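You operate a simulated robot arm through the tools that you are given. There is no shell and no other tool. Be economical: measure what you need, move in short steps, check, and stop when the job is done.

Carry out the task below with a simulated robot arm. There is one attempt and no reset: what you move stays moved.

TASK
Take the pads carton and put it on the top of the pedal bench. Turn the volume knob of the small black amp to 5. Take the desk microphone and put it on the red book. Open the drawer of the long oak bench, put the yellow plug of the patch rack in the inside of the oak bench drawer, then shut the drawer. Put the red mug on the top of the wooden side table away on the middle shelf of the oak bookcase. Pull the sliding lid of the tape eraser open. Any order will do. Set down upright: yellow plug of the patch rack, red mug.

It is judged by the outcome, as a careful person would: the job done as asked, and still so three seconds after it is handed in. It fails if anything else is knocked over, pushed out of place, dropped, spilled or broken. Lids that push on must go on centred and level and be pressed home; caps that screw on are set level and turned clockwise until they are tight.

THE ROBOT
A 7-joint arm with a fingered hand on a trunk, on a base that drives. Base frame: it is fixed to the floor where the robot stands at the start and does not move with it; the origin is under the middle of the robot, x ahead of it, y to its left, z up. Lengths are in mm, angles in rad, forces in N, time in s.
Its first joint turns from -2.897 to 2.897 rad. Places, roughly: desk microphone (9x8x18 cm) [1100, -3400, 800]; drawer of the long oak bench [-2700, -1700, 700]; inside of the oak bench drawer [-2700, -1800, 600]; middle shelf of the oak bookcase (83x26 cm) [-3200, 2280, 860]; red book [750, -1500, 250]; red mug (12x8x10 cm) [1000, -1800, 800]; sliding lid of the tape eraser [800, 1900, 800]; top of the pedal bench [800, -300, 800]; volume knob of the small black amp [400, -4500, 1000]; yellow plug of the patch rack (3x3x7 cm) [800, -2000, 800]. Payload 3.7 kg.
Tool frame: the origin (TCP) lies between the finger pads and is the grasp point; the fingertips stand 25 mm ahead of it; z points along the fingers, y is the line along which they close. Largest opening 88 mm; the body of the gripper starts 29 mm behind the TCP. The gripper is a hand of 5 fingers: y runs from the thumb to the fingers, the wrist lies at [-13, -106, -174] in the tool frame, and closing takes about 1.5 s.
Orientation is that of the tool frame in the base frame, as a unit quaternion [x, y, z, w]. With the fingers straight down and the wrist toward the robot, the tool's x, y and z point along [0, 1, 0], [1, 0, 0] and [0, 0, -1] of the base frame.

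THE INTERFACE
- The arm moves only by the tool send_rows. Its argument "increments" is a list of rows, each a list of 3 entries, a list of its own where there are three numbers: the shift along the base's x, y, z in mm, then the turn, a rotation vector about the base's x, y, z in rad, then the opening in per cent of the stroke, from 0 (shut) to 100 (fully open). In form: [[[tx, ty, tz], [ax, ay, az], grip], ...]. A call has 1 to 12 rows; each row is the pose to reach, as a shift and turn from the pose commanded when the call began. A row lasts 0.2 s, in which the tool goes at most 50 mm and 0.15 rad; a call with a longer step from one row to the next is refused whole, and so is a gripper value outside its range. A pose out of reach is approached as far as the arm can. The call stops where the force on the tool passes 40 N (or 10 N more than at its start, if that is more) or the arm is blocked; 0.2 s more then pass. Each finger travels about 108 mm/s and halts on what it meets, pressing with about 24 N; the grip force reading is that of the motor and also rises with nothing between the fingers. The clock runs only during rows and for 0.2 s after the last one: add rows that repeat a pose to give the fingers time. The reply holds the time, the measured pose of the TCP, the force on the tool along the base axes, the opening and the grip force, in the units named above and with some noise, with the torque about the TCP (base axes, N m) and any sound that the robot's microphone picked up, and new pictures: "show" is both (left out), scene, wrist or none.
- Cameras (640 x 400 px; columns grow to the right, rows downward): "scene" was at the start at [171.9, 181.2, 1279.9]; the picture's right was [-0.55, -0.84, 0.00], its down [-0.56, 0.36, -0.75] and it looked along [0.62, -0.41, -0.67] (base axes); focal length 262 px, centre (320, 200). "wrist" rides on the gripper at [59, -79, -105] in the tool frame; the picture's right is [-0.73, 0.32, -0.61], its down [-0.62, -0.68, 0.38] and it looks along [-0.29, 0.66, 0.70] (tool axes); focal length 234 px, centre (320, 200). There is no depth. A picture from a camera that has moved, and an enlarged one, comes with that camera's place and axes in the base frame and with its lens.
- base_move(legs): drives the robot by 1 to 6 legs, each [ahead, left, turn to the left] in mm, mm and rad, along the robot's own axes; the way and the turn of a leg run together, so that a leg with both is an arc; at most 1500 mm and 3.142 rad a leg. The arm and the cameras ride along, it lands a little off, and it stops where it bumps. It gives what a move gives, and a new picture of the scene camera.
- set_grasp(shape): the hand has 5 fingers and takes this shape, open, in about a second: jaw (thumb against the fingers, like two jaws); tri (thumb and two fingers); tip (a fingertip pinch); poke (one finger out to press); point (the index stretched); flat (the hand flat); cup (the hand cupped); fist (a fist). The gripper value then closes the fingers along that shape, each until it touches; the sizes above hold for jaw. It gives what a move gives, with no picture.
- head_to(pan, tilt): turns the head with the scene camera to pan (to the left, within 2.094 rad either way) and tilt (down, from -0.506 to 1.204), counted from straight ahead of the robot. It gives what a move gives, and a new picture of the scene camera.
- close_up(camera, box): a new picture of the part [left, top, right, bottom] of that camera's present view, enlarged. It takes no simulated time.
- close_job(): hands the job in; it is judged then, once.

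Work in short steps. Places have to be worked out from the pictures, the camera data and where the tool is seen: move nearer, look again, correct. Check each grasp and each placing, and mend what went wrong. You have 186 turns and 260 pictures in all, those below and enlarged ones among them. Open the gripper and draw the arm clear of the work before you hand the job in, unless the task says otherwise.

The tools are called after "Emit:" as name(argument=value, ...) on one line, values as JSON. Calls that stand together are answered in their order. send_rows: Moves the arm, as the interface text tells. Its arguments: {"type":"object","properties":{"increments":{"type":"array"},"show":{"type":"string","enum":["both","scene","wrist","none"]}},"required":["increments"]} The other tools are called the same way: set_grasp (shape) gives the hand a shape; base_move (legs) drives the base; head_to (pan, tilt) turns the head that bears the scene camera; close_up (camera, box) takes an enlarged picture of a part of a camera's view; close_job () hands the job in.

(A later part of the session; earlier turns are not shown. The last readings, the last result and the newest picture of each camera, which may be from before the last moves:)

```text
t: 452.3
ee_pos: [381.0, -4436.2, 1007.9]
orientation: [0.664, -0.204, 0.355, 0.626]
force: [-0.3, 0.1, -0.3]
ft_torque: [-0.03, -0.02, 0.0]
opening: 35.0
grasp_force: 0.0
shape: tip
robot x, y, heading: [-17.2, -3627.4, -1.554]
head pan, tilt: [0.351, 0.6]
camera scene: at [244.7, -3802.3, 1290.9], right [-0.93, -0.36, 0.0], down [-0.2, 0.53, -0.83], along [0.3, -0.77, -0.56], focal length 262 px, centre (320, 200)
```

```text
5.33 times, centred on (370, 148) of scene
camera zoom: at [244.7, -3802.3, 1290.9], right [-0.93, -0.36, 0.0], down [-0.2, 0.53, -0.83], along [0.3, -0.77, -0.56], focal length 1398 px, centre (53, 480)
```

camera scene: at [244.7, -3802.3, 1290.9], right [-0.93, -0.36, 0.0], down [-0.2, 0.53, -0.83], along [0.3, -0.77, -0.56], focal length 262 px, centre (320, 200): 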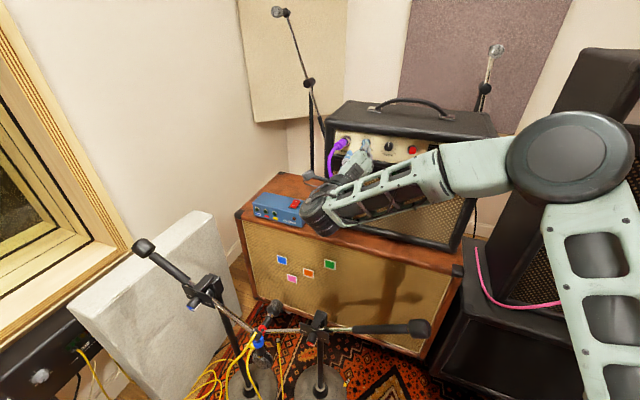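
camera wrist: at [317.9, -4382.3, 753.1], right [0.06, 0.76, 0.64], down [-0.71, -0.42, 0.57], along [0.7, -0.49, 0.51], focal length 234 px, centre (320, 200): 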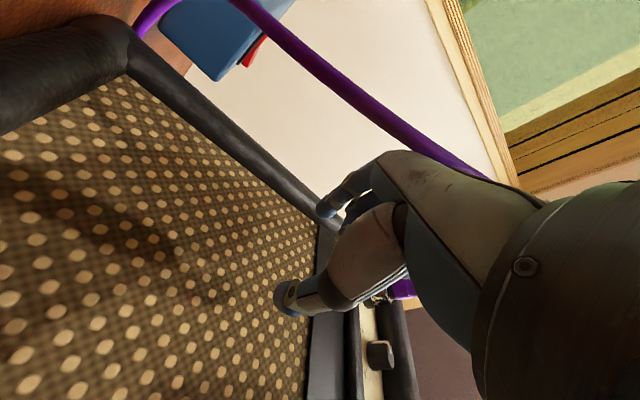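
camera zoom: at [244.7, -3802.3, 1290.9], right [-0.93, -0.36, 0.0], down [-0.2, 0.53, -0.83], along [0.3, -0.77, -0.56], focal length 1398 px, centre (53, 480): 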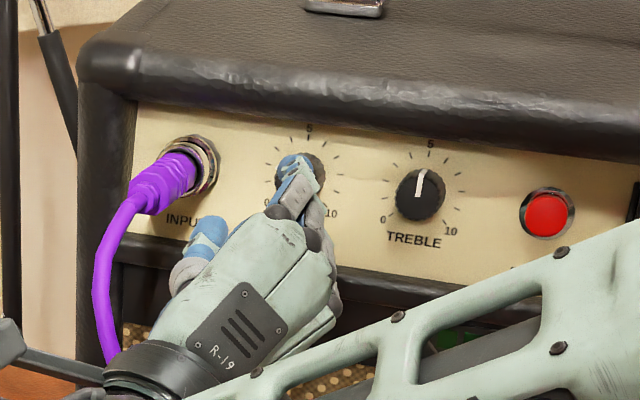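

Clear now. I rotate the hand back counter-clockwise at the stand-off point on the knob axis, then read the pointer.

Emit:
send_rows(increments=[[[-2, 0, -1], [-0.028, 0.128, -0.006], 40], [[-4, 0, -3], [-0.056, 0.256, -0.012], 40], [[-6, 0, -4], [-0.084, 0.384, -0.018], 40], [[-8, 0, -6], [-0.112, 0.512, -0.024], 40], [[-11, 0, -8], [-0.14, 0.641, -0.03], 40], [[-13, -2, -10], [-0.168, 0.769, -0.036], 40], [[-15, -5, -11], [-0.196, 0.897, -0.042], 40], [[-17, -8, -12], [-0.225, 1.025, -0.048], 40], [[-17, -8, -12], [-0.225, 1.025, -0.048], 40]], show="none")

Emit:
close_up(camera="wrist", box=[140, 120, 400, 320])

```text
t: 454.3
ee_pos: [365.5, -4443.3, 997.6]
orientation: [0.676, 0.153, -0.009, 0.721]
force: [0.7, 0.0, 0.0]
ft_torque: [-0.02, -0.01, -0.01]
opening: 35.3
grasp_force: 0.1
shape: tip
robot x, y, heading: [-13.0, -3626.1, -1.557]
head pan, tilt: [0.351, 0.6]
```

```text
2.00 times, centred on (270, 220) of wrist
camera zoom: at [383.4, -4337.3, 901.6], right [-0.75, 0.48, 0.46], down [-0.67, -0.55, -0.5], along [0.01, -0.68, 0.73], focal length 468 px, centre (420, 160)
```

zoom: 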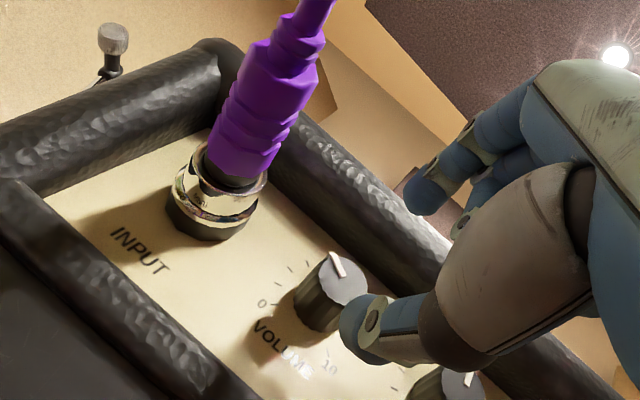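

The pointer has moved with the hand to about 2.3 (≈60° turned). About 75° remain. I set the hand to a slightly earlier angle, approach again along the axis, and pinch.

Emit:
send_rows(increments=[[[0, 0, 0], [-0.024, 0.108, -0.005], 40], [[0, -4, 0], [-0.047, 0.215, -0.01], 40], [[1, -16, 0], [-0.047, 0.215, -0.01], 40], [[4, -30, 0], [-0.047, 0.215, -0.01], 40], [[7, -42, 0], [-0.047, 0.215, -0.01], 40], [[9, -50, 0], [-0.047, 0.215, -0.01], 40]], show="none")

Emit:
close_up(camera="wrist", box=[180, 140, 420, 320])

```text
t: 455.7
ee_pos: [374.6, -4492.4, 997.1]
orientation: [0.654, 0.226, -0.09, 0.716]
force: [-2.3, 11.5, -1.9]
ft_torque: [0.25, 0.06, -0.09]
opening: 35.2
grasp_force: 0.0
shape: tip
robot x, y, heading: [-15.5, -3625.6, -1.551]
head pan, tilt: [0.351, 0.6]
```

```text
2.22 times, centred on (300, 230) of wrist
camera zoom: at [372.4, -4390.7, 895.5], right [-0.63, 0.51, 0.58], down [-0.76, -0.57, -0.32], along [0.17, -0.65, 0.75], focal length 520 px, centre (364, 133)
```

zoom: 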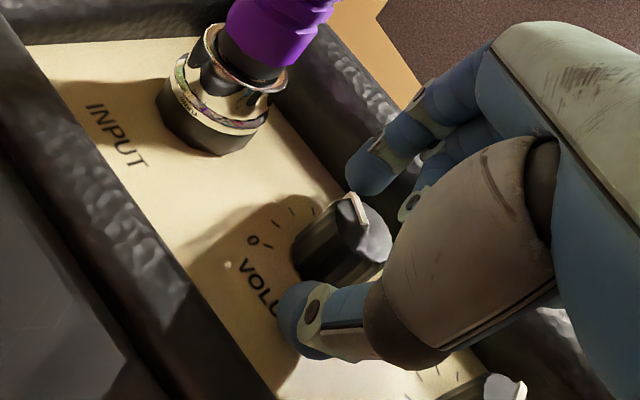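

In place (thumb just touching the panel). I close on the knob.

Emit:
send_rows(increments=[[[0, 2, 0], [0, 0, 0], 20], [[0, 2, 0], [0, 0, 0], 0], [[0, 2, 0], [0, 0, 0], 0], [[0, 2, 0], [0, 0, 0], 0], [[0, 2, 0], [0, 0, 0], 0]], show="none")

```text
t: 456.9
ee_pos: [373.3, -4492.9, 996.3]
orientation: [0.655, 0.224, -0.09, 0.716]
force: [3.5, -7.9, -1.0]
ft_torque: [0.16, 0.06, 0.02]
opening: 17.4
grasp_force: 24.4
shape: tip
robot x, y, heading: [-17.8, -3625.2, -1.556]
head pan, tilt: [0.351, 0.6]
```

Pinched at 17 mm. I rotate clockwise about 1.2 rad.

Emit:
send_rows(increments=[[[0, 0, 0], [0.028, -0.135, 0.006], 0], [[0, 0, 0], [0.056, -0.27, 0.012], 0], [[0, 0, 0], [0.085, -0.405, 0.018], 0], [[0, 0, 0], [0.113, -0.54, 0.025], 0], [[0, 0, 0], [0.141, -0.675, 0.031], 0], [[0, 0, 0], [0.17, -0.81, 0.037], 0], [[0, 0, 0], [0.198, -0.945, 0.043], 0], [[0, 0, 0], [0.226, -1.08, 0.05], 0], [[0, 0, 0], [0.25, -1.19, 0.055], 0]], show="none")

Emit:
close_up(camera="scene", box=[310, 110, 430, 185])

```text
t: 458.9
ee_pos: [374.3, -4492.4, 996.0]
orientation: [0.665, -0.19, 0.338, 0.639]
force: [3.0, -0.8, 18.1]
ft_torque: [-0.49, 0.02, -0.21]
opening: 17.7
grasp_force: 24.0
shape: tip
robot x, y, heading: [-16.2, -3627.4, -1.559]
head pan, tilt: [0.351, 0.6]
```

```text
5.33 times, centred on (370, 148) of scene
camera zoom: at [244.5, -3801.6, 1291.0], right [-0.93, -0.36, 0.0], down [-0.2, 0.53, -0.83], along [0.3, -0.77, -0.56], focal length 1398 px, centre (53, 480)
```

zoom: 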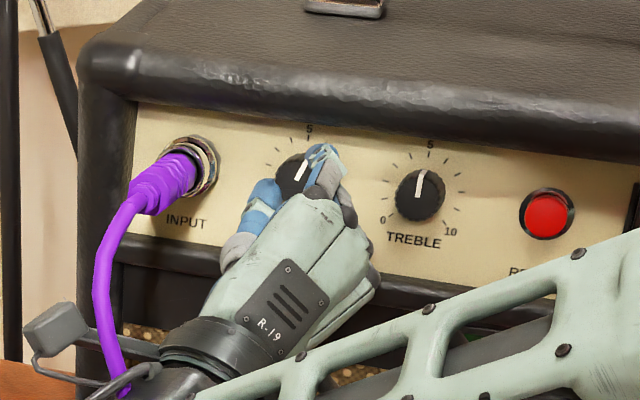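

The pointer is now near the top. I release and back out to read it exactly.

Emit:
send_rows(increments=[[[0, 0, 0], [0, 0, 0], 25], [[0, 1, 0], [0, 0, 0], 35], [[0, 2, 0], [0, 0, 0], 40], [[-2, 12, 0], [0, 0, 0], 40], [[-6, 30, 0], [0, 0, 0], 40], [[-10, 50, 0], [0, 0, 0], 40]], show="none")

Emit:
close_up(camera="scene", box=[350, 125, 420, 169])

```text
t: 460.3
ee_pos: [364.5, -4443.8, 997.0]
orientation: [0.667, -0.188, 0.336, 0.638]
force: [-0.5, -0.1, -0.7]
ft_torque: [-0.03, 0.02, -0.02]
opening: 34.9
grasp_force: 0.1
shape: tip
robot x, y, heading: [-17.0, -3623.9, -1.55]
head pan, tilt: [0.351, 0.6]
```

```text
9.09 times, centred on (385, 147) of scene
camera zoom: at [244.7, -3802.4, 1290.9], right [-0.93, -0.36, 0.0], down [-0.2, 0.53, -0.82], along [0.3, -0.77, -0.57], focal length 2383 px, centre (-271, 682)
```

zoom: 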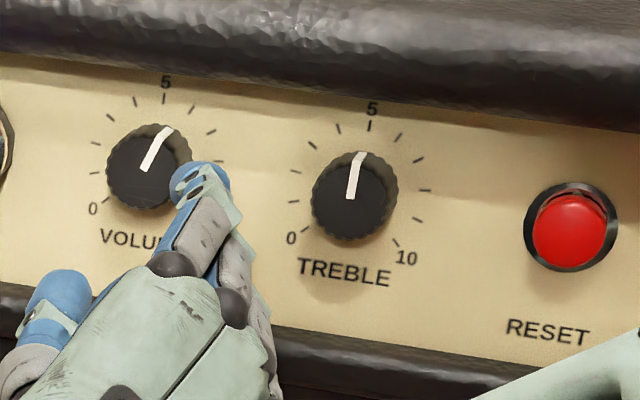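

Pointer reads about 5.85 – some 22° past. I go back in at this angle, pinch, and turn counter-clockwise about 0.38 rad.

Emit:
send_rows(increments=[[[3, -15, 0], [0, 0, 0], 40], [[6, -30, 0], [0, 0, 0], 40], [[9, -42, 0], [0, 0, 0], 40], [[10, -48, 0], [0, 0, 0], 40], [[10, -48, 0], [0, 0, 0], 0], [[10, -48, 0], [0, 0, 0], 0], [[10, -48, 0], [0, 0, 0], 0], [[10, -48, 0], [0, 0, 0], 0]], show="none")

Emit:
close_up(camera="scene", box=[350, 125, 420, 169])

```text
t: 462.1
ee_pos: [375.7, -4489.7, 996.1]
orientation: [0.666, -0.188, 0.337, 0.638]
force: [0.5, -1.1, -0.9]
ft_torque: [0.02, 0.02, -0.05]
opening: 18.4
grasp_force: 23.9
shape: tip
robot x, y, heading: [-12.8, -3623.3, -1.554]
head pan, tilt: [0.351, 0.6]
```

```text
9.09 times, centred on (385, 147) of scene
camera zoom: at [244.7, -3802.4, 1290.9], right [-0.93, -0.36, 0.0], down [-0.2, 0.53, -0.82], along [0.3, -0.77, -0.57], focal length 2383 px, centre (-271, 682)
```

zoom: 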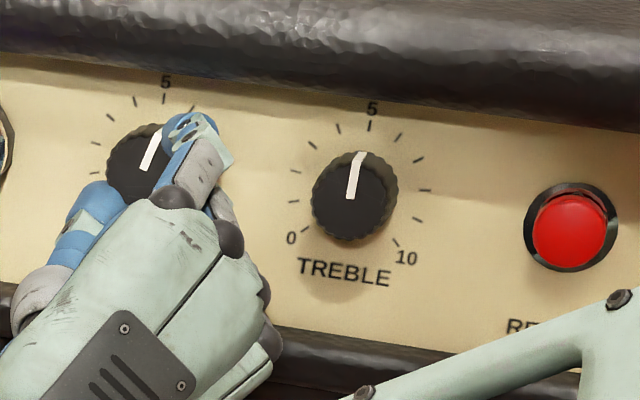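

Closing already nudged it back: now ≈20° in the picture versus ≈10° for exactly 5. I turn counter-clockwise 0.19 rad.

Emit:
send_rows(increments=[[[0, 0, 0], [-0.02, 0.093, -0.004], 0], [[0, 0, 0], [-0.04, 0.186, -0.008], 0], [[0, 0, 0], [-0.04, 0.186, -0.008], 0]], show="none")

Emit:
close_up(camera="scene", box=[350, 125, 420, 169])

```text
t: 462.9
ee_pos: [372.8, -4490.0, 995.1]
orientation: [0.681, -0.124, 0.275, 0.667]
force: [-0.5, 0.1, -2.7]
ft_torque: [0.16, -0.01, 0.03]
opening: 18.2
grasp_force: 24.0
shape: tip
robot x, y, heading: [-13.9, -3627.0, -1.556]
head pan, tilt: [0.351, 0.6]
```

```text
9.09 times, centred on (385, 147) of scene
camera zoom: at [244.7, -3802.5, 1290.9], right [-0.93, -0.36, 0.0], down [-0.2, 0.53, -0.82], along [0.3, -0.77, -0.57], focal length 2383 px, centre (-271, 682)
```

zoom: 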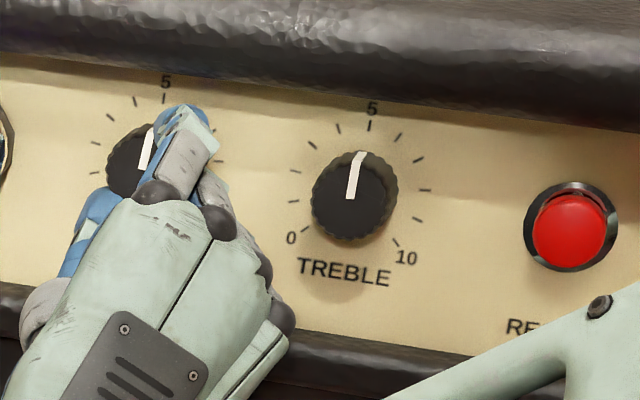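

It now points straight at 5. I release and back out, then verify.

Emit:
send_rows(increments=[[[0, 0, 0], [0, 0, 0], 20], [[0, 0, 0], [0, 0, 0], 40], [[0, 1, 0], [0, 0, 0], 40], [[-2, 12, 0], [0, 0, 0], 40], [[-6, 30, 0], [0, 0, 0], 40], [[-12, 60, 0], [0, 0, 0], 40], [[-20, 95, -5], [0, 0, 0], 40]], show="none")

Emit:
close_up(camera="scene", box=[350, 125, 420, 169])

```text
t: 464.5
ee_pos: [353.9, -4396.3, 991.6]
orientation: [0.682, -0.124, 0.275, 0.667]
force: [-0.3, -0.3, 0.0]
ft_torque: [0.0, -0.03, 0.01]
opening: 35.0
grasp_force: 0.0
shape: tip
robot x, y, heading: [-17.7, -3626.3, -1.556]
head pan, tilt: [0.351, 0.6]
```

```text
9.09 times, centred on (385, 147) of scene
camera zoom: at [244.7, -3802.5, 1290.9], right [-0.93, -0.36, 0.0], down [-0.2, 0.53, -0.82], along [0.3, -0.77, -0.57], focal length 2383 px, centre (-271, 682)
```

zoom: 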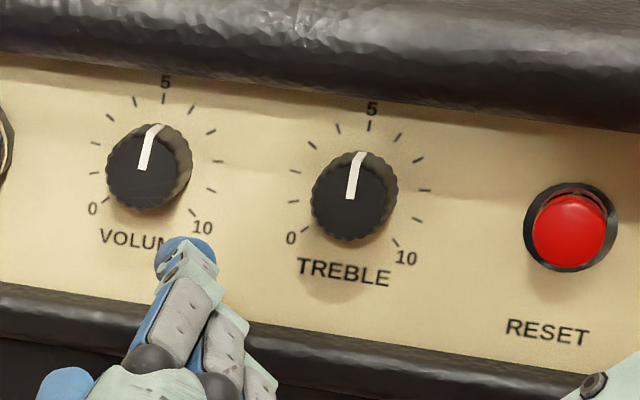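

Let me magnify further to judge the pointer against the scale.

Emit:
close_up(camera="scene", box=[357, 131, 377, 154])

```text
16.00 times, centred on (367, 142) of scene
camera zoom: at [244.7, -3802.5, 1290.9], right [-0.93, -0.36, 0.0], down [-0.2, 0.53, -0.82], along [0.3, -0.77, -0.57], focal length 4195 px, centre (-432, 1120)
```

zoom: 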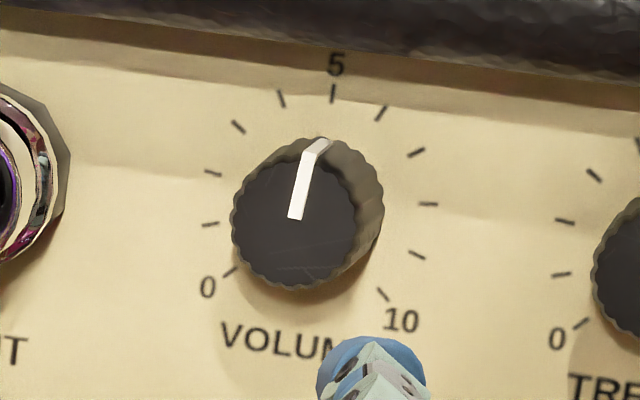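

The pointer is within about 3° of the 5 mark, so the volume reads 5. I now unwind the hand away from the amp.

Emit:
send_rows(increments=[[[0, 10, 0], [-0.026, 0.123, -0.006], 40], [[0, 15, 0], [-0.052, 0.246, -0.011], 40], [[-5, 15, 5], [-0.077, 0.37, -0.017], 40], [[-10, 15, 10], [-0.103, 0.493, -0.022], 40], [[-15, 15, 15], [-0.129, 0.616, -0.028], 40]], show="none")

Emit:
send_rows(increments=[[[0, 5, 5], [0.14, 0.031, 0], 40], [[-10, 10, 10], [0.28, 0.062, 0], 40], [[-20, 20, 15], [0.42, 0.092, 0], 40], [[-30, 30, 20], [0.56, 0.123, 0], 40], [[-40, 45, 25], [0.7, 0.154, 0], 40], [[-50, 60, 30], [0.84, 0.185, 0], 40], [[-60, 75, 35], [0.98, 0.216, 0], 40], [[-70, 90, 40], [1.12, 0.246, 0], 40], [[-80, 105, 45], [1.26, 0.277, 0], 40], [[-90, 120, 50], [1.4, 0.308, 0], 40], [[-100, 135, 55], [1.535, 0.338, 0], 40]], show="scene")

```text
t: 465.7
ee_pos: [339.7, -4381.1, 1006.3]
orientation: [0.686, 0.094, 0.054, 0.719]
force: [0.8, 0.9, 1.0]
ft_torque: [-0.02, 0.03, 0.01]
opening: 35.2
grasp_force: 0.1
shape: tip
robot x, y, heading: [-13.6, -3627.5, -1.558]
head pan, tilt: [0.351, 0.6]
```

```text
t: 468.1
ee_pos: [238.2, -4243.8, 1062.1]
orientation: [0.99, 0.138, -0.003, 0.02]
force: [0.2, -0.3, 0.5]
ft_torque: [0.0, -0.02, 0.01]
opening: 35.3
grasp_force: 0.1
shape: tip
robot x, y, heading: [-16.4, -3628.3, -1.553]
head pan, tilt: [0.351, 0.6]
camera scene: at [244.7, -3802.3, 1290.9], right [-0.93, -0.36, 0.0], down [-0.2, 0.53, -0.83], along [0.3, -0.77, -0.56], focal length 262 px, centre (320, 200)
```

scene: 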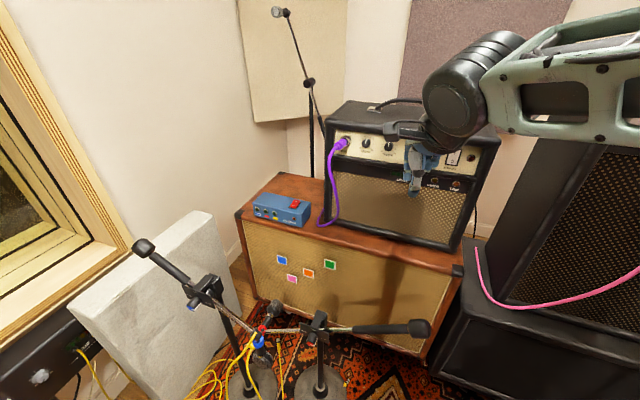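

Now the desk microphone. I look left (east) from here to see the mic, stool and floor.

Emit:
head_to(pan=1.75, tilt=0.65)

```text
t: 469.6
ee_pos: [237.6, -4244.4, 1061.4]
orientation: [0.99, 0.137, -0.002, 0.02]
force: [-0.6, -0.1, -0.1]
ft_torque: [0.02, 0.01, -0.01]
opening: 35.1
grasp_force: 0.1
shape: tip
robot x, y, heading: [-17.1, -3626.4, -1.552]
head pan, tilt: [1.751, 0.649]
camera scene: at [298.1, -3703.0, 1286.6], right [0.19, -0.98, 0.0], down [-0.59, -0.12, -0.8], along [0.78, 0.15, -0.6], focal length 262 px, centre (320, 200)
```

scene: 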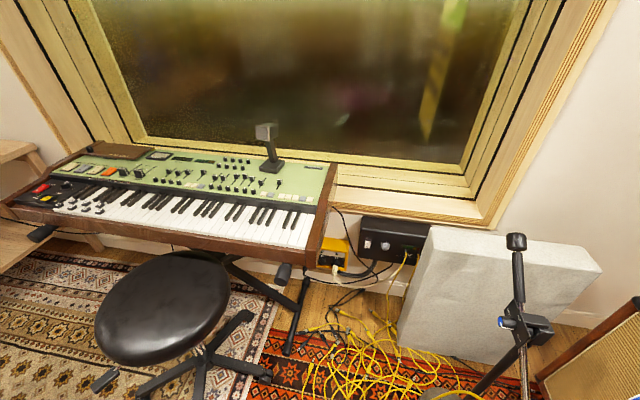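

Mic base triangulates to (1106,-3362,798). I turn to face east, then move up to x≈150, staying clear of the stool legs and cables.

Emit:
base_move(legs=[[0, 0, 1.552], [160, 0, 0]])

Emit:
set_grasp(shape="jaw")

```text
t: 474.9
ee_pos: [758.0, -3358.1, 1061.3]
orientation: [0.597, 0.802, 0.012, 0.016]
force: [0.4, -0.3, -0.7]
ft_torque: [-0.01, 0.0, 0.02]
opening: 35.0
grasp_force: 0.0
shape: tip
robot x, y, heading: [144.1, -3620.9, 0.032]
head pan, tilt: [1.751, 0.649]
camera scene: at [220.5, -3305.7, 1286.6], right [0.98, 0.21, 0.0], down [0.13, -0.59, -0.8], along [-0.17, 0.78, -0.6], focal length 262 px, centre (320, 200)
```

scene: 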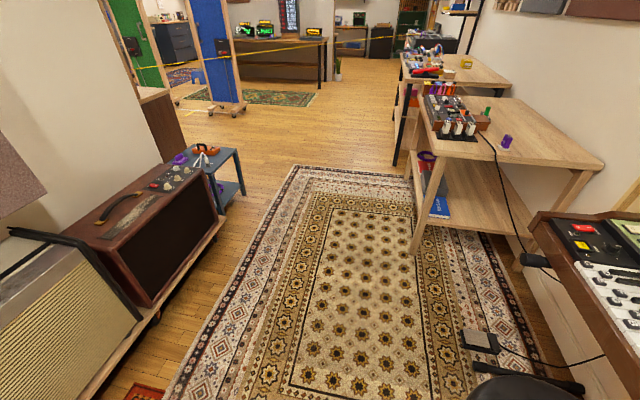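

```text
t: 475.8
ee_pos: [758.1, -3358.4, 1061.6]
orientation: [0.598, 0.801, 0.013, 0.016]
force: [-0.8, -0.6, -0.7]
ft_torque: [-0.03, -0.03, 0.02]
opening: 87.5
grasp_force: 0.0
shape: jaw
robot x, y, heading: [142.8, -3619.8, 0.031]
head pan, tilt: [1.751, 0.649]
```

I yaw the hand so that it closes along y, with the wrist on the right.

Emit:
send_rows(increments=[[[0, 0, 0], [0, 0, 0.14], 100], [[0, 0, 0], [0, 0, 0.28], 100], [[0, 0, 0], [0, 0, 0.42], 100], [[0, 0, 0], [0, 0, 0.56], 100], [[0, 0, 0], [0, 0, 0.7], 100], [[0, 0, 0], [0, 0, 0.84], 100], [[0, 0, 0], [0, 0, 0.98], 100], [[0, 0, 0], [0, 0, 1.12], 100], [[0, 0, 0], [0, 0, 1.24], 100]], show="none")

Emit:
head_to(pan=0.1, tilt=0.55)

```text
t: 477.8
ee_pos: [758.7, -3357.3, 1061.9]
orientation: [0.018, 1.0, 0.02, 0.006]
force: [-0.2, -0.7, 0.4]
ft_torque: [0.02, 0.01, -0.01]
opening: 87.8
grasp_force: 0.0
shape: jaw
robot x, y, heading: [142.6, -3622.7, 0.031]
head pan, tilt: [1.751, 0.649]
```

```text
t: 479.5
ee_pos: [758.2, -3358.0, 1061.8]
orientation: [0.02, 1.0, 0.019, 0.006]
force: [0.2, -0.4, 0.3]
ft_torque: [-0.01, -0.01, 0.02]
opening: 87.4
grasp_force: 0.1
shape: jaw
robot x, y, heading: [143.8, -3620.3, 0.031]
head pan, tilt: [0.099, 0.55]
camera scene: at [327.8, -3378.8, 1295.4], right [0.13, -0.99, 0.0], down [-0.52, -0.07, -0.85], along [0.85, 0.11, -0.52], focal length 262 px, centre (320, 200)
```

scene: 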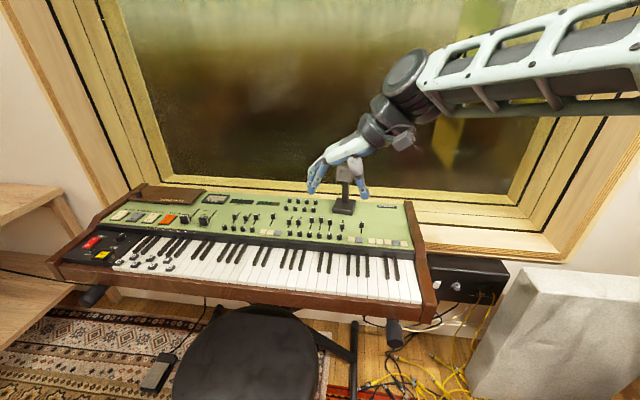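

Now I tilt the hand forward about 50°.

Emit:
send_rows(increments=[[[0, 0, -5], [0, -0.145, 0], 100], [[0, 0, -10], [0, -0.29, 0], 100], [[0, 0, -20], [0, -0.435, 0], 100], [[0, 0, -30], [0, -0.58, 0], 100], [[0, 0, -40], [0, -0.725, 0], 100], [[0, 0, -50], [0, -0.87, 0], 100], [[15, 0, -60], [0, -0.95, 0], 100], [[40, 0, -65], [0, -0.95, 0], 100]], show="wrist")

Emit:
close_up(camera="scene", box=[280, 140, 420, 230])

```text
t: 481.3
ee_pos: [798.1, -3358.2, 997.0]
orientation: [0.009, 0.887, 0.027, 0.462]
force: [0.4, 0.2, 0.3]
ft_torque: [-0.01, 0.0, 0.01]
opening: 87.8
grasp_force: 0.1
shape: jaw
robot x, y, heading: [142.6, -3622.2, 0.036]
head pan, tilt: [0.099, 0.55]
camera wrist: at [680.8, -3439.6, 1003.3], right [-0.09, 0.27, 0.96], down [0.68, -0.69, 0.25], along [0.73, 0.67, -0.12], focal length 234 px, centre (320, 200)
```

wrist: 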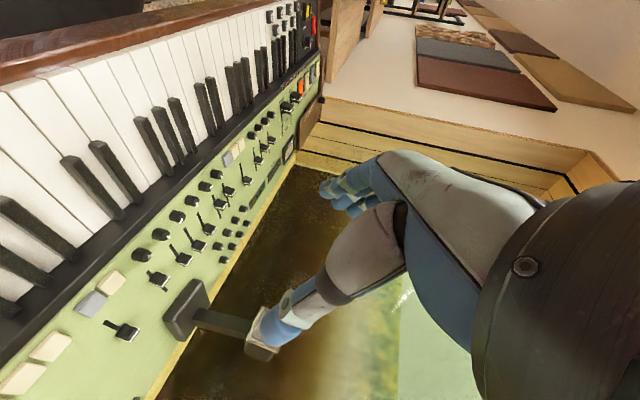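

```text
4.44 times, centred on (350, 185) of scene
camera zoom: at [327.7, -3378.9, 1295.4], right [0.13, -0.99, 0.0], down [-0.52, -0.07, -0.85], along [0.85, 0.11, -0.52], focal length 1165 px, centre (187, 267)
```

zoom: 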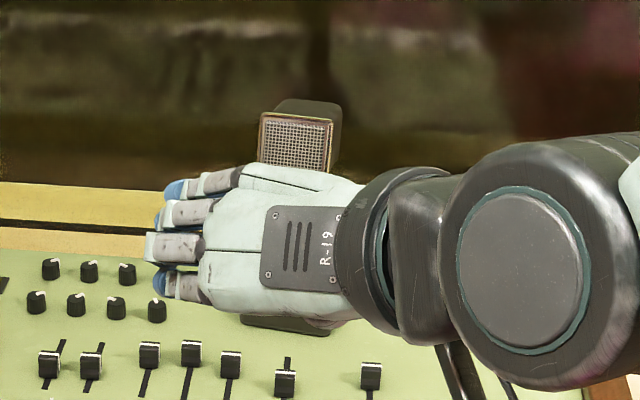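

The mic head (≈57 mm wide, centre ≈(1093,-3364,938)) is the clearest thing to grip. I bring the open hand near it and look.

Emit:
send_rows(increments=[[[45, -1, -2], [0, 0, 0], 100], [[90, -2, -4], [0, 0, 0], 100], [[135, -3, -6], [0, 0, 0], 100], [[180, -4, -8], [0, 0, 0], 100], [[220, -5, -12], [0, 0, 0], 100], [[235, -6, -16], [0, 0, 0], 100]], show="wrist")

Emit:
close_up(camera="scene", box=[280, 140, 420, 230])

```text
t: 482.7
ee_pos: [1032.3, -3361.4, 979.8]
orientation: [0.008, 0.886, 0.027, 0.462]
force: [0.0, -0.7, 0.1]
ft_torque: [0.0, 0.0, -0.03]
opening: 88.0
grasp_force: 0.1
shape: jaw
robot x, y, heading: [145.3, -3619.5, 0.033]
head pan, tilt: [0.099, 0.55]
camera wrist: at [915.2, -3443.0, 986.4], right [-0.09, 0.27, 0.96], down [0.68, -0.69, 0.25], along [0.73, 0.67, -0.12], focal length 234 px, centre (320, 200)
```

wrist: 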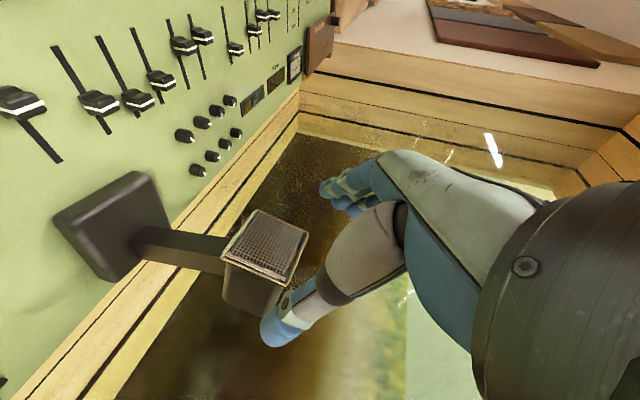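

```text
4.44 times, centred on (350, 185) of scene
camera zoom: at [327.6, -3378.9, 1295.4], right [0.13, -0.99, 0.0], down [-0.52, -0.07, -0.85], along [0.85, 0.11, -0.52], focal length 1165 px, centre (187, 267)
```

zoom: 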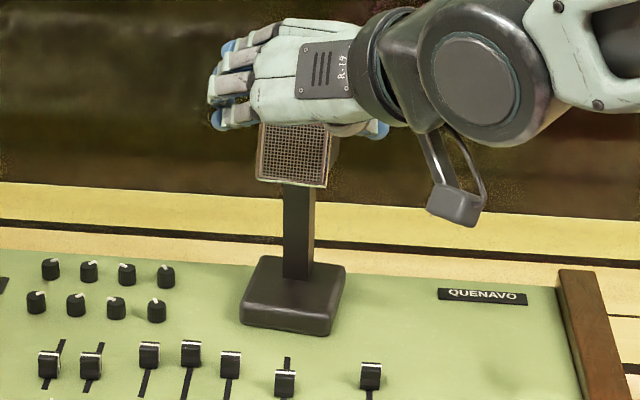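

Head front face is at (1075,-3357,934), stem at (1100,-3362). I advance along the fingers so they straddle the head, then close.

Emit:
send_rows(increments=[[[15, 1, -11], [0, 0, 0], 100], [[30, 1, -21], [0, 0, 0], 100], [[45, 1, -31], [0, 0, 0], 100], [[56, 1, -39], [0, 0, 0], 100]], show="wrist")

```text
t: 483.7
ee_pos: [1090.1, -3363.8, 940.7]
orientation: [0.009, 0.886, 0.028, 0.462]
force: [0.1, 0.4, 0.2]
ft_torque: [-0.01, 0.01, 0.03]
opening: 87.9
grasp_force: 0.1
shape: jaw
robot x, y, heading: [144.0, -3619.9, 0.033]
head pan, tilt: [0.099, 0.55]
camera wrist: at [972.3, -3443.6, 948.0], right [-0.08, 0.27, 0.96], down [0.68, -0.69, 0.25], along [0.73, 0.67, -0.12], focal length 234 px, centre (320, 200)
```

wrist: 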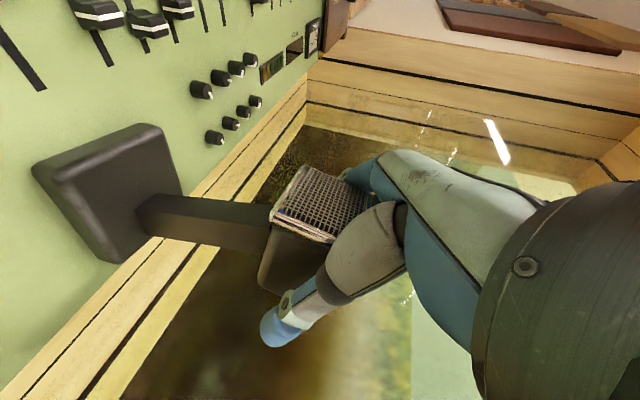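

No contact; the head is between thumb and fingers. I close.

Emit:
send_rows(increments=[[[0, 0, 0], [0, 0, 0], 0], [[0, 0, 0], [0, 0, 0], 0], [[0, 0, 0], [0, 0, 0], 0], [[0, 0, 0], [0, 0, 0], 0], [[0, 0, 0], [0, 0, 0], 0], [[0, 0, 0], [0, 0, 0], 0]], show="none")

```text
t: 485.1
ee_pos: [1090.5, -3363.3, 940.5]
orientation: [0.009, 0.887, 0.027, 0.462]
force: [0.5, -2.1, -0.3]
ft_torque: [-0.13, -0.01, -0.1]
opening: 42.4
grasp_force: 24.1
shape: jaw
robot x, y, heading: [148.5, -3622.6, 0.034]
head pan, tilt: [0.099, 0.55]
```

Gripped at 42 mm. I lift and check that it hangs straight.

Emit:
send_rows(increments=[[[0, 0, 15], [0, 0, 0], 0], [[0, 0, 40], [0, 0, 0], 0], [[0, 0, 75], [0, 0, 0], 0], [[0, 0, 110], [0, 0, 0], 0], [[-20, 0, 140], [0, 0, 0], 0], [[-55, 0, 160], [0, 0, 0], 0]], show="wrist")

```text
t: 486.5
ee_pos: [1034.0, -3363.1, 1102.5]
orientation: [0.009, 0.887, 0.025, 0.462]
force: [-0.6, -0.6, -7.2]
ft_torque: [-0.04, 0.17, 0.02]
opening: 42.2
grasp_force: 23.6
shape: jaw
robot x, y, heading: [148.1, -3621.4, 0.031]
head pan, tilt: [0.099, 0.55]
camera wrist: at [916.7, -3444.2, 1109.0], right [-0.08, 0.27, 0.96], down [0.68, -0.69, 0.25], along [0.73, 0.67, -0.13], focal length 234 px, centre (320, 200)
```

wrist: 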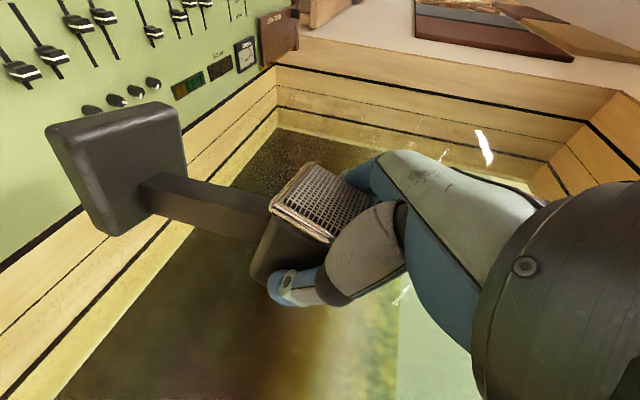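

The mic is held firmly (7 N) and hangs straight. I triangulated the red book's top at (610,-1525, 355). I drive there along x≈-200.

Emit:
base_move(legs=[[-350, 0, -0.031], [0, 1400, 0], [0, 690, 0]])

Emit:
head_to(pan=0.0, tilt=0.75)

```text
t: 498.8
ee_pos: [714.8, -1321.2, 1101.8]
orientation: [0.03, 0.886, 0.017, 0.462]
force: [-0.6, 0.7, -6.4]
ft_torque: [-0.07, 0.1, 0.0]
opening: 42.3
grasp_force: 24.0
shape: jaw
robot x, y, heading: [-189.5, -1532.6, -0.012]
head pan, tilt: [0.099, 0.55]
camera scene: at [9.1, -1301.7, 1295.4], right [0.08, -1.0, 0.0], down [-0.52, -0.04, -0.85], along [0.85, 0.07, -0.52], focal length 262 px, centre (320, 200)
```

scene: 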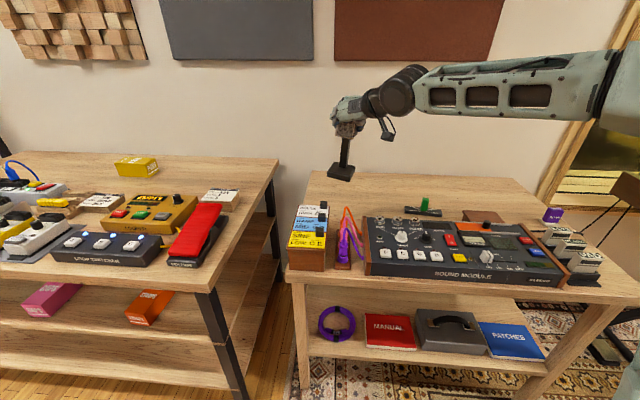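

```text
t: 499.5
ee_pos: [715.7, -1320.1, 1102.0]
orientation: [0.029, 0.886, 0.015, 0.462]
force: [-0.9, -0.2, -7.2]
ft_torque: [-0.06, 0.1, 0.03]
opening: 42.2
grasp_force: 24.0
shape: jaw
robot x, y, heading: [-182.2, -1534.1, -0.014]
head pan, tilt: [0.0, 0.75]
camera scene: at [2.4, -1310.5, 1278.0], right [-0.02, -1.0, 0.0], down [-0.68, 0.01, -0.73], along [0.73, -0.01, -0.68], focal length 262 px, centre (320, 200)
```

scene: 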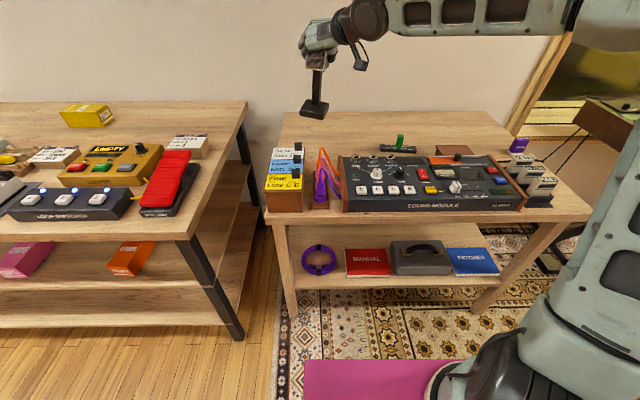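

Book centre re-measured at ≈(613,-1520). I retract the arm in line with the book, then back the base and lower in front of the table.

Emit:
send_rows(increments=[[[-30, -36, 0], [0, 0, 0], 0], [[-60, -72, 0], [0, 0, 0], 0], [[-90, -108, 0], [0, 0, 0], 0], [[-120, -144, 0], [0, 0, 0], 0], [[-150, -180, 0], [0, 0, 0], 0], [[-180, -200, 0], [0, 0, 0], 0]], show="none")

Emit:
base_move(legs=[[-150, 0, 0.014]])

```text
t: 500.9
ee_pos: [535.8, -1521.3, 1101.6]
orientation: [0.03, 0.886, 0.015, 0.462]
force: [-0.5, 0.9, -7.1]
ft_torque: [0.01, 0.12, 0.0]
opening: 42.1
grasp_force: 24.1
shape: jaw
robot x, y, heading: [-184.5, -1535.0, -0.009]
head pan, tilt: [0.0, 0.75]
```

```text
t: 502.3
ee_pos: [385.3, -1510.8, 1101.7]
orientation: [0.024, 0.886, 0.018, 0.463]
force: [-0.5, 0.6, -6.6]
ft_torque: [-0.04, 0.07, 0.02]
opening: 41.9
grasp_force: 24.1
shape: jaw
robot x, y, heading: [-338.1, -1530.9, -0.001]
head pan, tilt: [0.0, 0.75]
camera scene: at [-151.7, -1306.6, 1278.0], right [0.0, -1.0, 0.0], down [-0.68, 0.0, -0.73], along [0.73, 0.0, -0.68], focal length 262 px, centre (320, 200)
```

scene: 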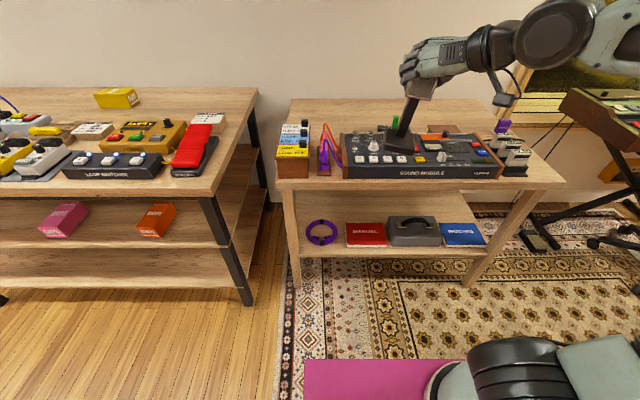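

The mic is in front of the table edge. I lower it to shelf level.

Emit:
send_rows(increments=[[[0, 0, -45], [0, 0, 0], 0], [[0, 0, -90], [0, 0, 0], 0], [[0, 0, -135], [0, 0, 0], 0], [[0, 0, -180], [0, 0, 0], 0], [[0, 0, -225], [0, 0, 0], 0], [[0, 0, -270], [0, 0, 0], 0], [[0, 0, -315], [0, 0, 0], 0], [[0, 0, -360], [0, 0, 0], 0], [[0, 0, -405], [0, 0, 0], 0], [[0, 0, -450], [0, 0, 0], 0], [[0, 0, -495], [0, 0, 0], 0], [[0, 0, -530], [0, 0, 0], 0]], show="both")

```text
t: 504.9
ee_pos: [384.3, -1508.4, 567.1]
orientation: [0.024, 0.886, 0.018, 0.462]
force: [-0.2, 0.3, -7.1]
ft_torque: [0.0, 0.1, 0.03]
opening: 42.0
grasp_force: 23.6
shape: jaw
out of reach, approached as far as the arm can: row 7, 8, 9, 10
robot x, y, heading: [-336.9, -1532.2, -0.005]
head pan, tilt: [0.0, 0.75]
camera scene: at [-151.8, -1306.5, 1278.0], right [0.0, -1.0, 0.0], down [-0.68, 0.0, -0.73], along [0.73, 0.0, -0.68], focal length 262 px, centre (320, 200)
camera wrist: at [263.9, -1584.3, 573.5], right [-0.07, 0.27, 0.96], down [0.65, -0.71, 0.25], along [0.75, 0.65, -0.13], focal length 234 px, centre (320, 200)
```

scene: 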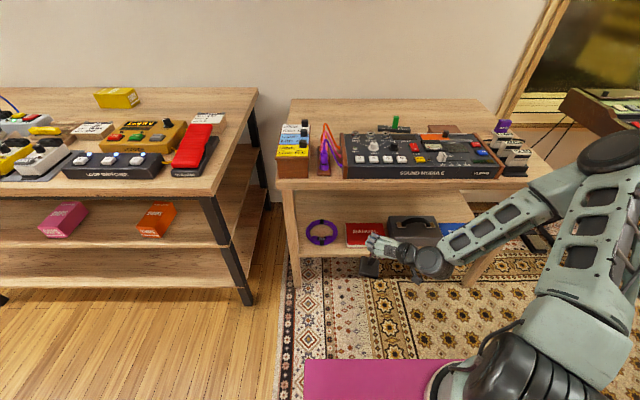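
wrist: 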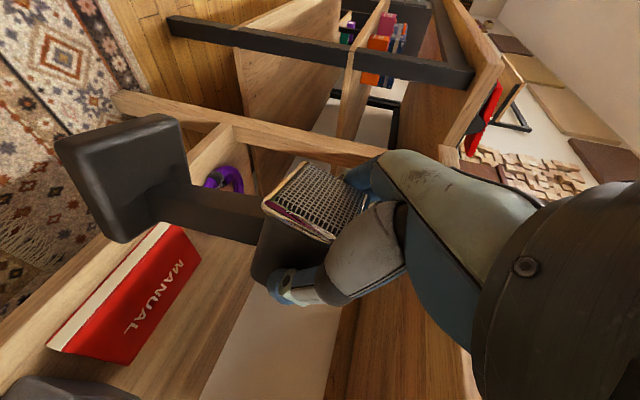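

I check the mic's attitude in the hand against the shelf and book before going in.

Emit:
close_up(camera="wrist", box=[30, 90, 390, 315])

Emit:
close_up(camera="scene", box=[280, 190, 500, 300])

```text
1.78 times, centred on (210, 202) of wrist
camera zoom: at [263.9, -1584.3, 573.5], right [-0.07, 0.27, 0.96], down [0.65, -0.71, 0.25], along [0.75, 0.65, -0.13], focal length 416 px, centre (516, 196)
```

zoom: 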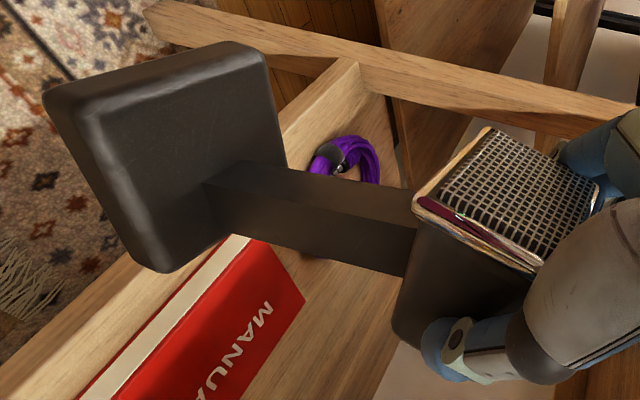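

```text
2.91 times, centred on (390, 245) of scene
camera zoom: at [-151.8, -1306.5, 1278.0], right [0.0, -1.0, 0.0], down [-0.68, 0.0, -0.73], along [0.73, 0.0, -0.68], focal length 763 px, centre (116, 69)
```

zoom: 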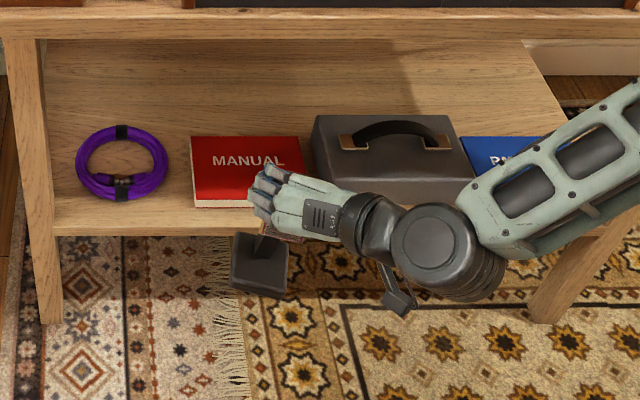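

It is nearly upright. I move it in over the book at TCP z≈522 (about 25 mm above the book).

Emit:
send_rows(increments=[[[30, -2, -22], [0, 0, 0], 0], [[70, -4, -42], [0, 0, 0], 0], [[115, -7, -45], [0, 0, 0], 0], [[155, -10, -45], [0, 0, 0], 0], [[190, -12, -45], [0, 0, 0], 0], [[212, -12, -45], [0, 0, 0], 0]], show="both")

```text
t: 506.3
ee_pos: [598.0, -1520.7, 525.6]
orientation: [0.023, 0.887, 0.018, 0.461]
force: [-0.9, -1.2, -7.3]
ft_torque: [-0.03, 0.08, 0.01]
opening: 42.4
grasp_force: 24.3
shape: jaw
robot x, y, heading: [-338.2, -1529.1, -0.003]
head pan, tilt: [0.0, 0.75]
camera scene: at [-151.6, -1306.7, 1278.0], right [0.0, -1.0, 0.0], down [-0.68, 0.0, -0.73], along [0.73, 0.0, -0.68], focal length 262 px, centre (320, 200)
camera wrist: at [476.3, -1597.1, 532.5], right [-0.07, 0.27, 0.96], down [0.65, -0.71, 0.25], along [0.75, 0.65, -0.13], focal length 234 px, centre (320, 200)
```

scene: 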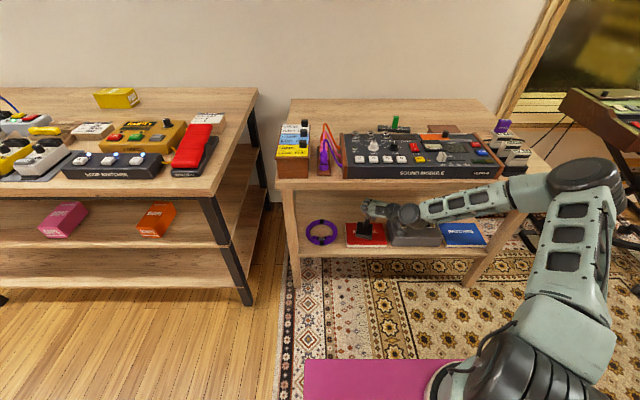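
wrist: 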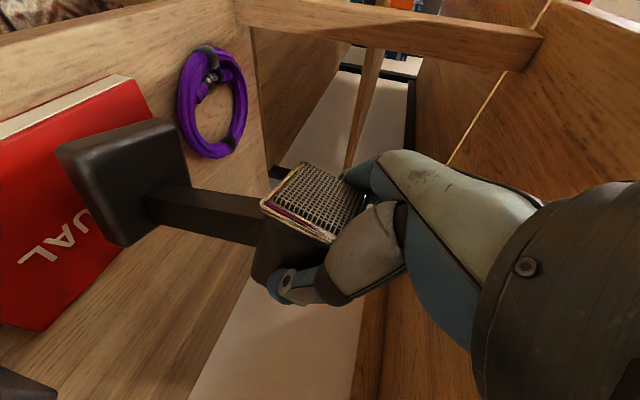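

I check the base's position over the book in the scene view.

Emit:
close_up(camera="scene", box=[320, 180, 460, 268])

```text
4.55 times, centred on (390, 224) of scene
camera zoom: at [-151.6, -1306.7, 1278.0], right [0.0, -1.0, 0.0], down [-0.68, 0.0, -0.73], along [0.73, 0.0, -0.68], focal length 1192 px, centre (2, 91)
```

zoom: 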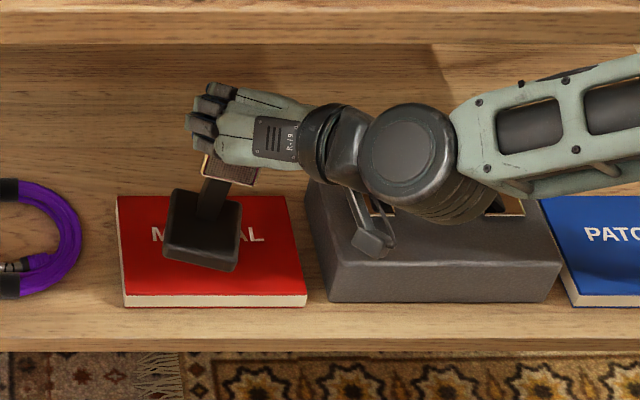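

The base needs about +16 mm in x and -8 mm in y to be centred. I correct and lower gently to contact.

Emit:
send_rows(increments=[[[8, -4, 0], [0, 0, 0], 0], [[16, -8, -5], [0, 0, 0], 0], [[16, -8, -11], [0, 0, 0], 0], [[16, -8, -16], [0, 0, 0], 0], [[16, -8, -20], [0, 0, 0], 0], [[16, -8, -24], [0, 0, 0], 0], [[16, -8, -28], [0, 0, 0], 0]], show="wrist")

```text
t: 507.9
ee_pos: [612.9, -1530.0, 498.6]
orientation: [0.024, 0.886, 0.019, 0.462]
force: [-0.3, 0.3, -6.0]
ft_torque: [-0.05, 0.11, 0.0]
opening: 42.1
grasp_force: 23.2
shape: jaw
robot x, y, heading: [-339.2, -1536.1, -0.004]
head pan, tilt: [0.0, 0.75]
camera wrist: at [492.5, -1605.6, 505.9], right [-0.07, 0.27, 0.96], down [0.65, -0.71, 0.25], along [0.75, 0.65, -0.12], focal length 234 px, centre (320, 200)
```

wrist: 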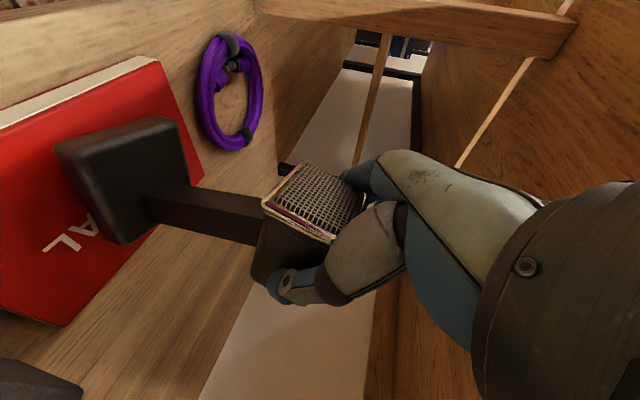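

Not touching yet. I keep lowering in 4 mm steps.

Emit:
send_rows(increments=[[[0, 0, -5], [0, 0, 0], 0], [[0, 0, -9], [0, 0, 0], 0], [[0, 0, -13], [0, 0, 0], 0], [[0, 0, -17], [0, 0, 0], 0], [[0, 0, -21], [0, 0, 0], 0], [[0, 0, -25], [0, 0, 0], 0]], show="wrist")

```text
t: 509.3
ee_pos: [613.7, -1524.2, 481.4]
orientation: [0.022, 0.884, 0.022, 0.466]
force: [-6.2, 8.1, 17.7]
ft_torque: [0.25, -0.17, 0.09]
opening: 43.7
grasp_force: 23.9
shape: jaw
robot x, y, heading: [-334.6, -1530.1, -0.003]
head pan, tilt: [0.0, 0.75]
stopped in row 6: the force on the tool passed its limit at 41 N (the readings are from after the stop); the commanded pose is now the measured one
camera wrist: at [493.2, -1601.6, 486.1], right [-0.08, 0.27, 0.96], down [0.66, -0.71, 0.26], along [0.75, 0.65, -0.12], focal length 234 px, centre (320, 200)
```

wrist: 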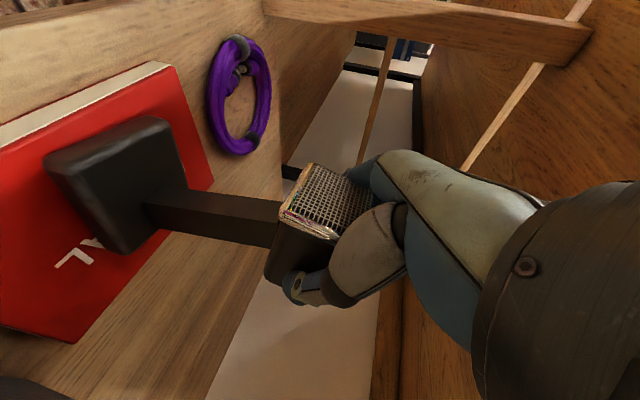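

It sits on the book. I ease up 1–2 mm, open gradually and look.

Emit:
send_rows(increments=[[[0, -1, 1], [0, 0, 0], 0], [[0, -2, 2], [0, 0, 0], 55], [[0, -2, 2], [0, 0, 0], 65], [[0, -2, 2], [0, 0, 0], 80], [[0, -2, 2], [0, 0, 0], 90], [[0, -2, 2], [0, 0, 0], 90]], show="wrist")

Emit:
close_up(camera="scene", box=[320, 180, 460, 268])

```text
t: 510.7
ee_pos: [612.3, -1530.4, 479.6]
orientation: [0.023, 0.885, 0.021, 0.464]
force: [-1.9, 0.4, 0.6]
ft_torque: [0.0, -0.01, 0.02]
opening: 79.2
grasp_force: 0.1
shape: jaw
robot x, y, heading: [-333.6, -1532.0, 0.001]
head pan, tilt: [0.0, 0.75]
camera wrist: at [492.7, -1605.6, 486.0], right [-0.08, 0.27, 0.96], down [0.66, -0.71, 0.25], along [0.75, 0.65, -0.12], focal length 234 px, centre (320, 200)
```

wrist: 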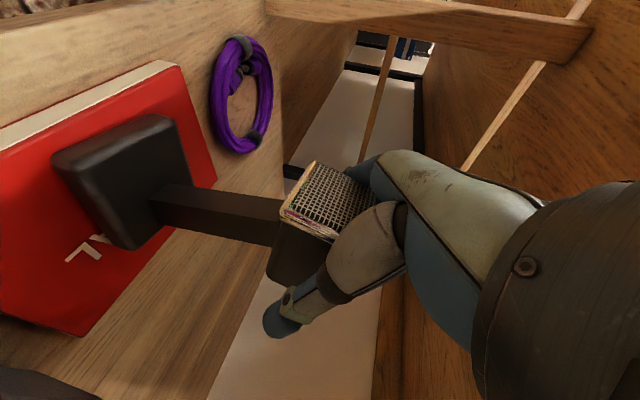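

```text
4.55 times, centred on (390, 224) of scene
camera zoom: at [-152.0, -1306.5, 1278.0], right [0.0, -1.0, 0.0], down [-0.68, 0.0, -0.73], along [0.73, 0.0, -0.68], focal length 1192 px, centre (2, 91)
```

zoom: 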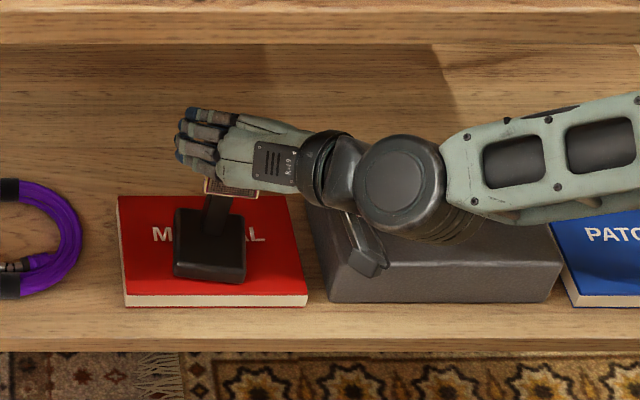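

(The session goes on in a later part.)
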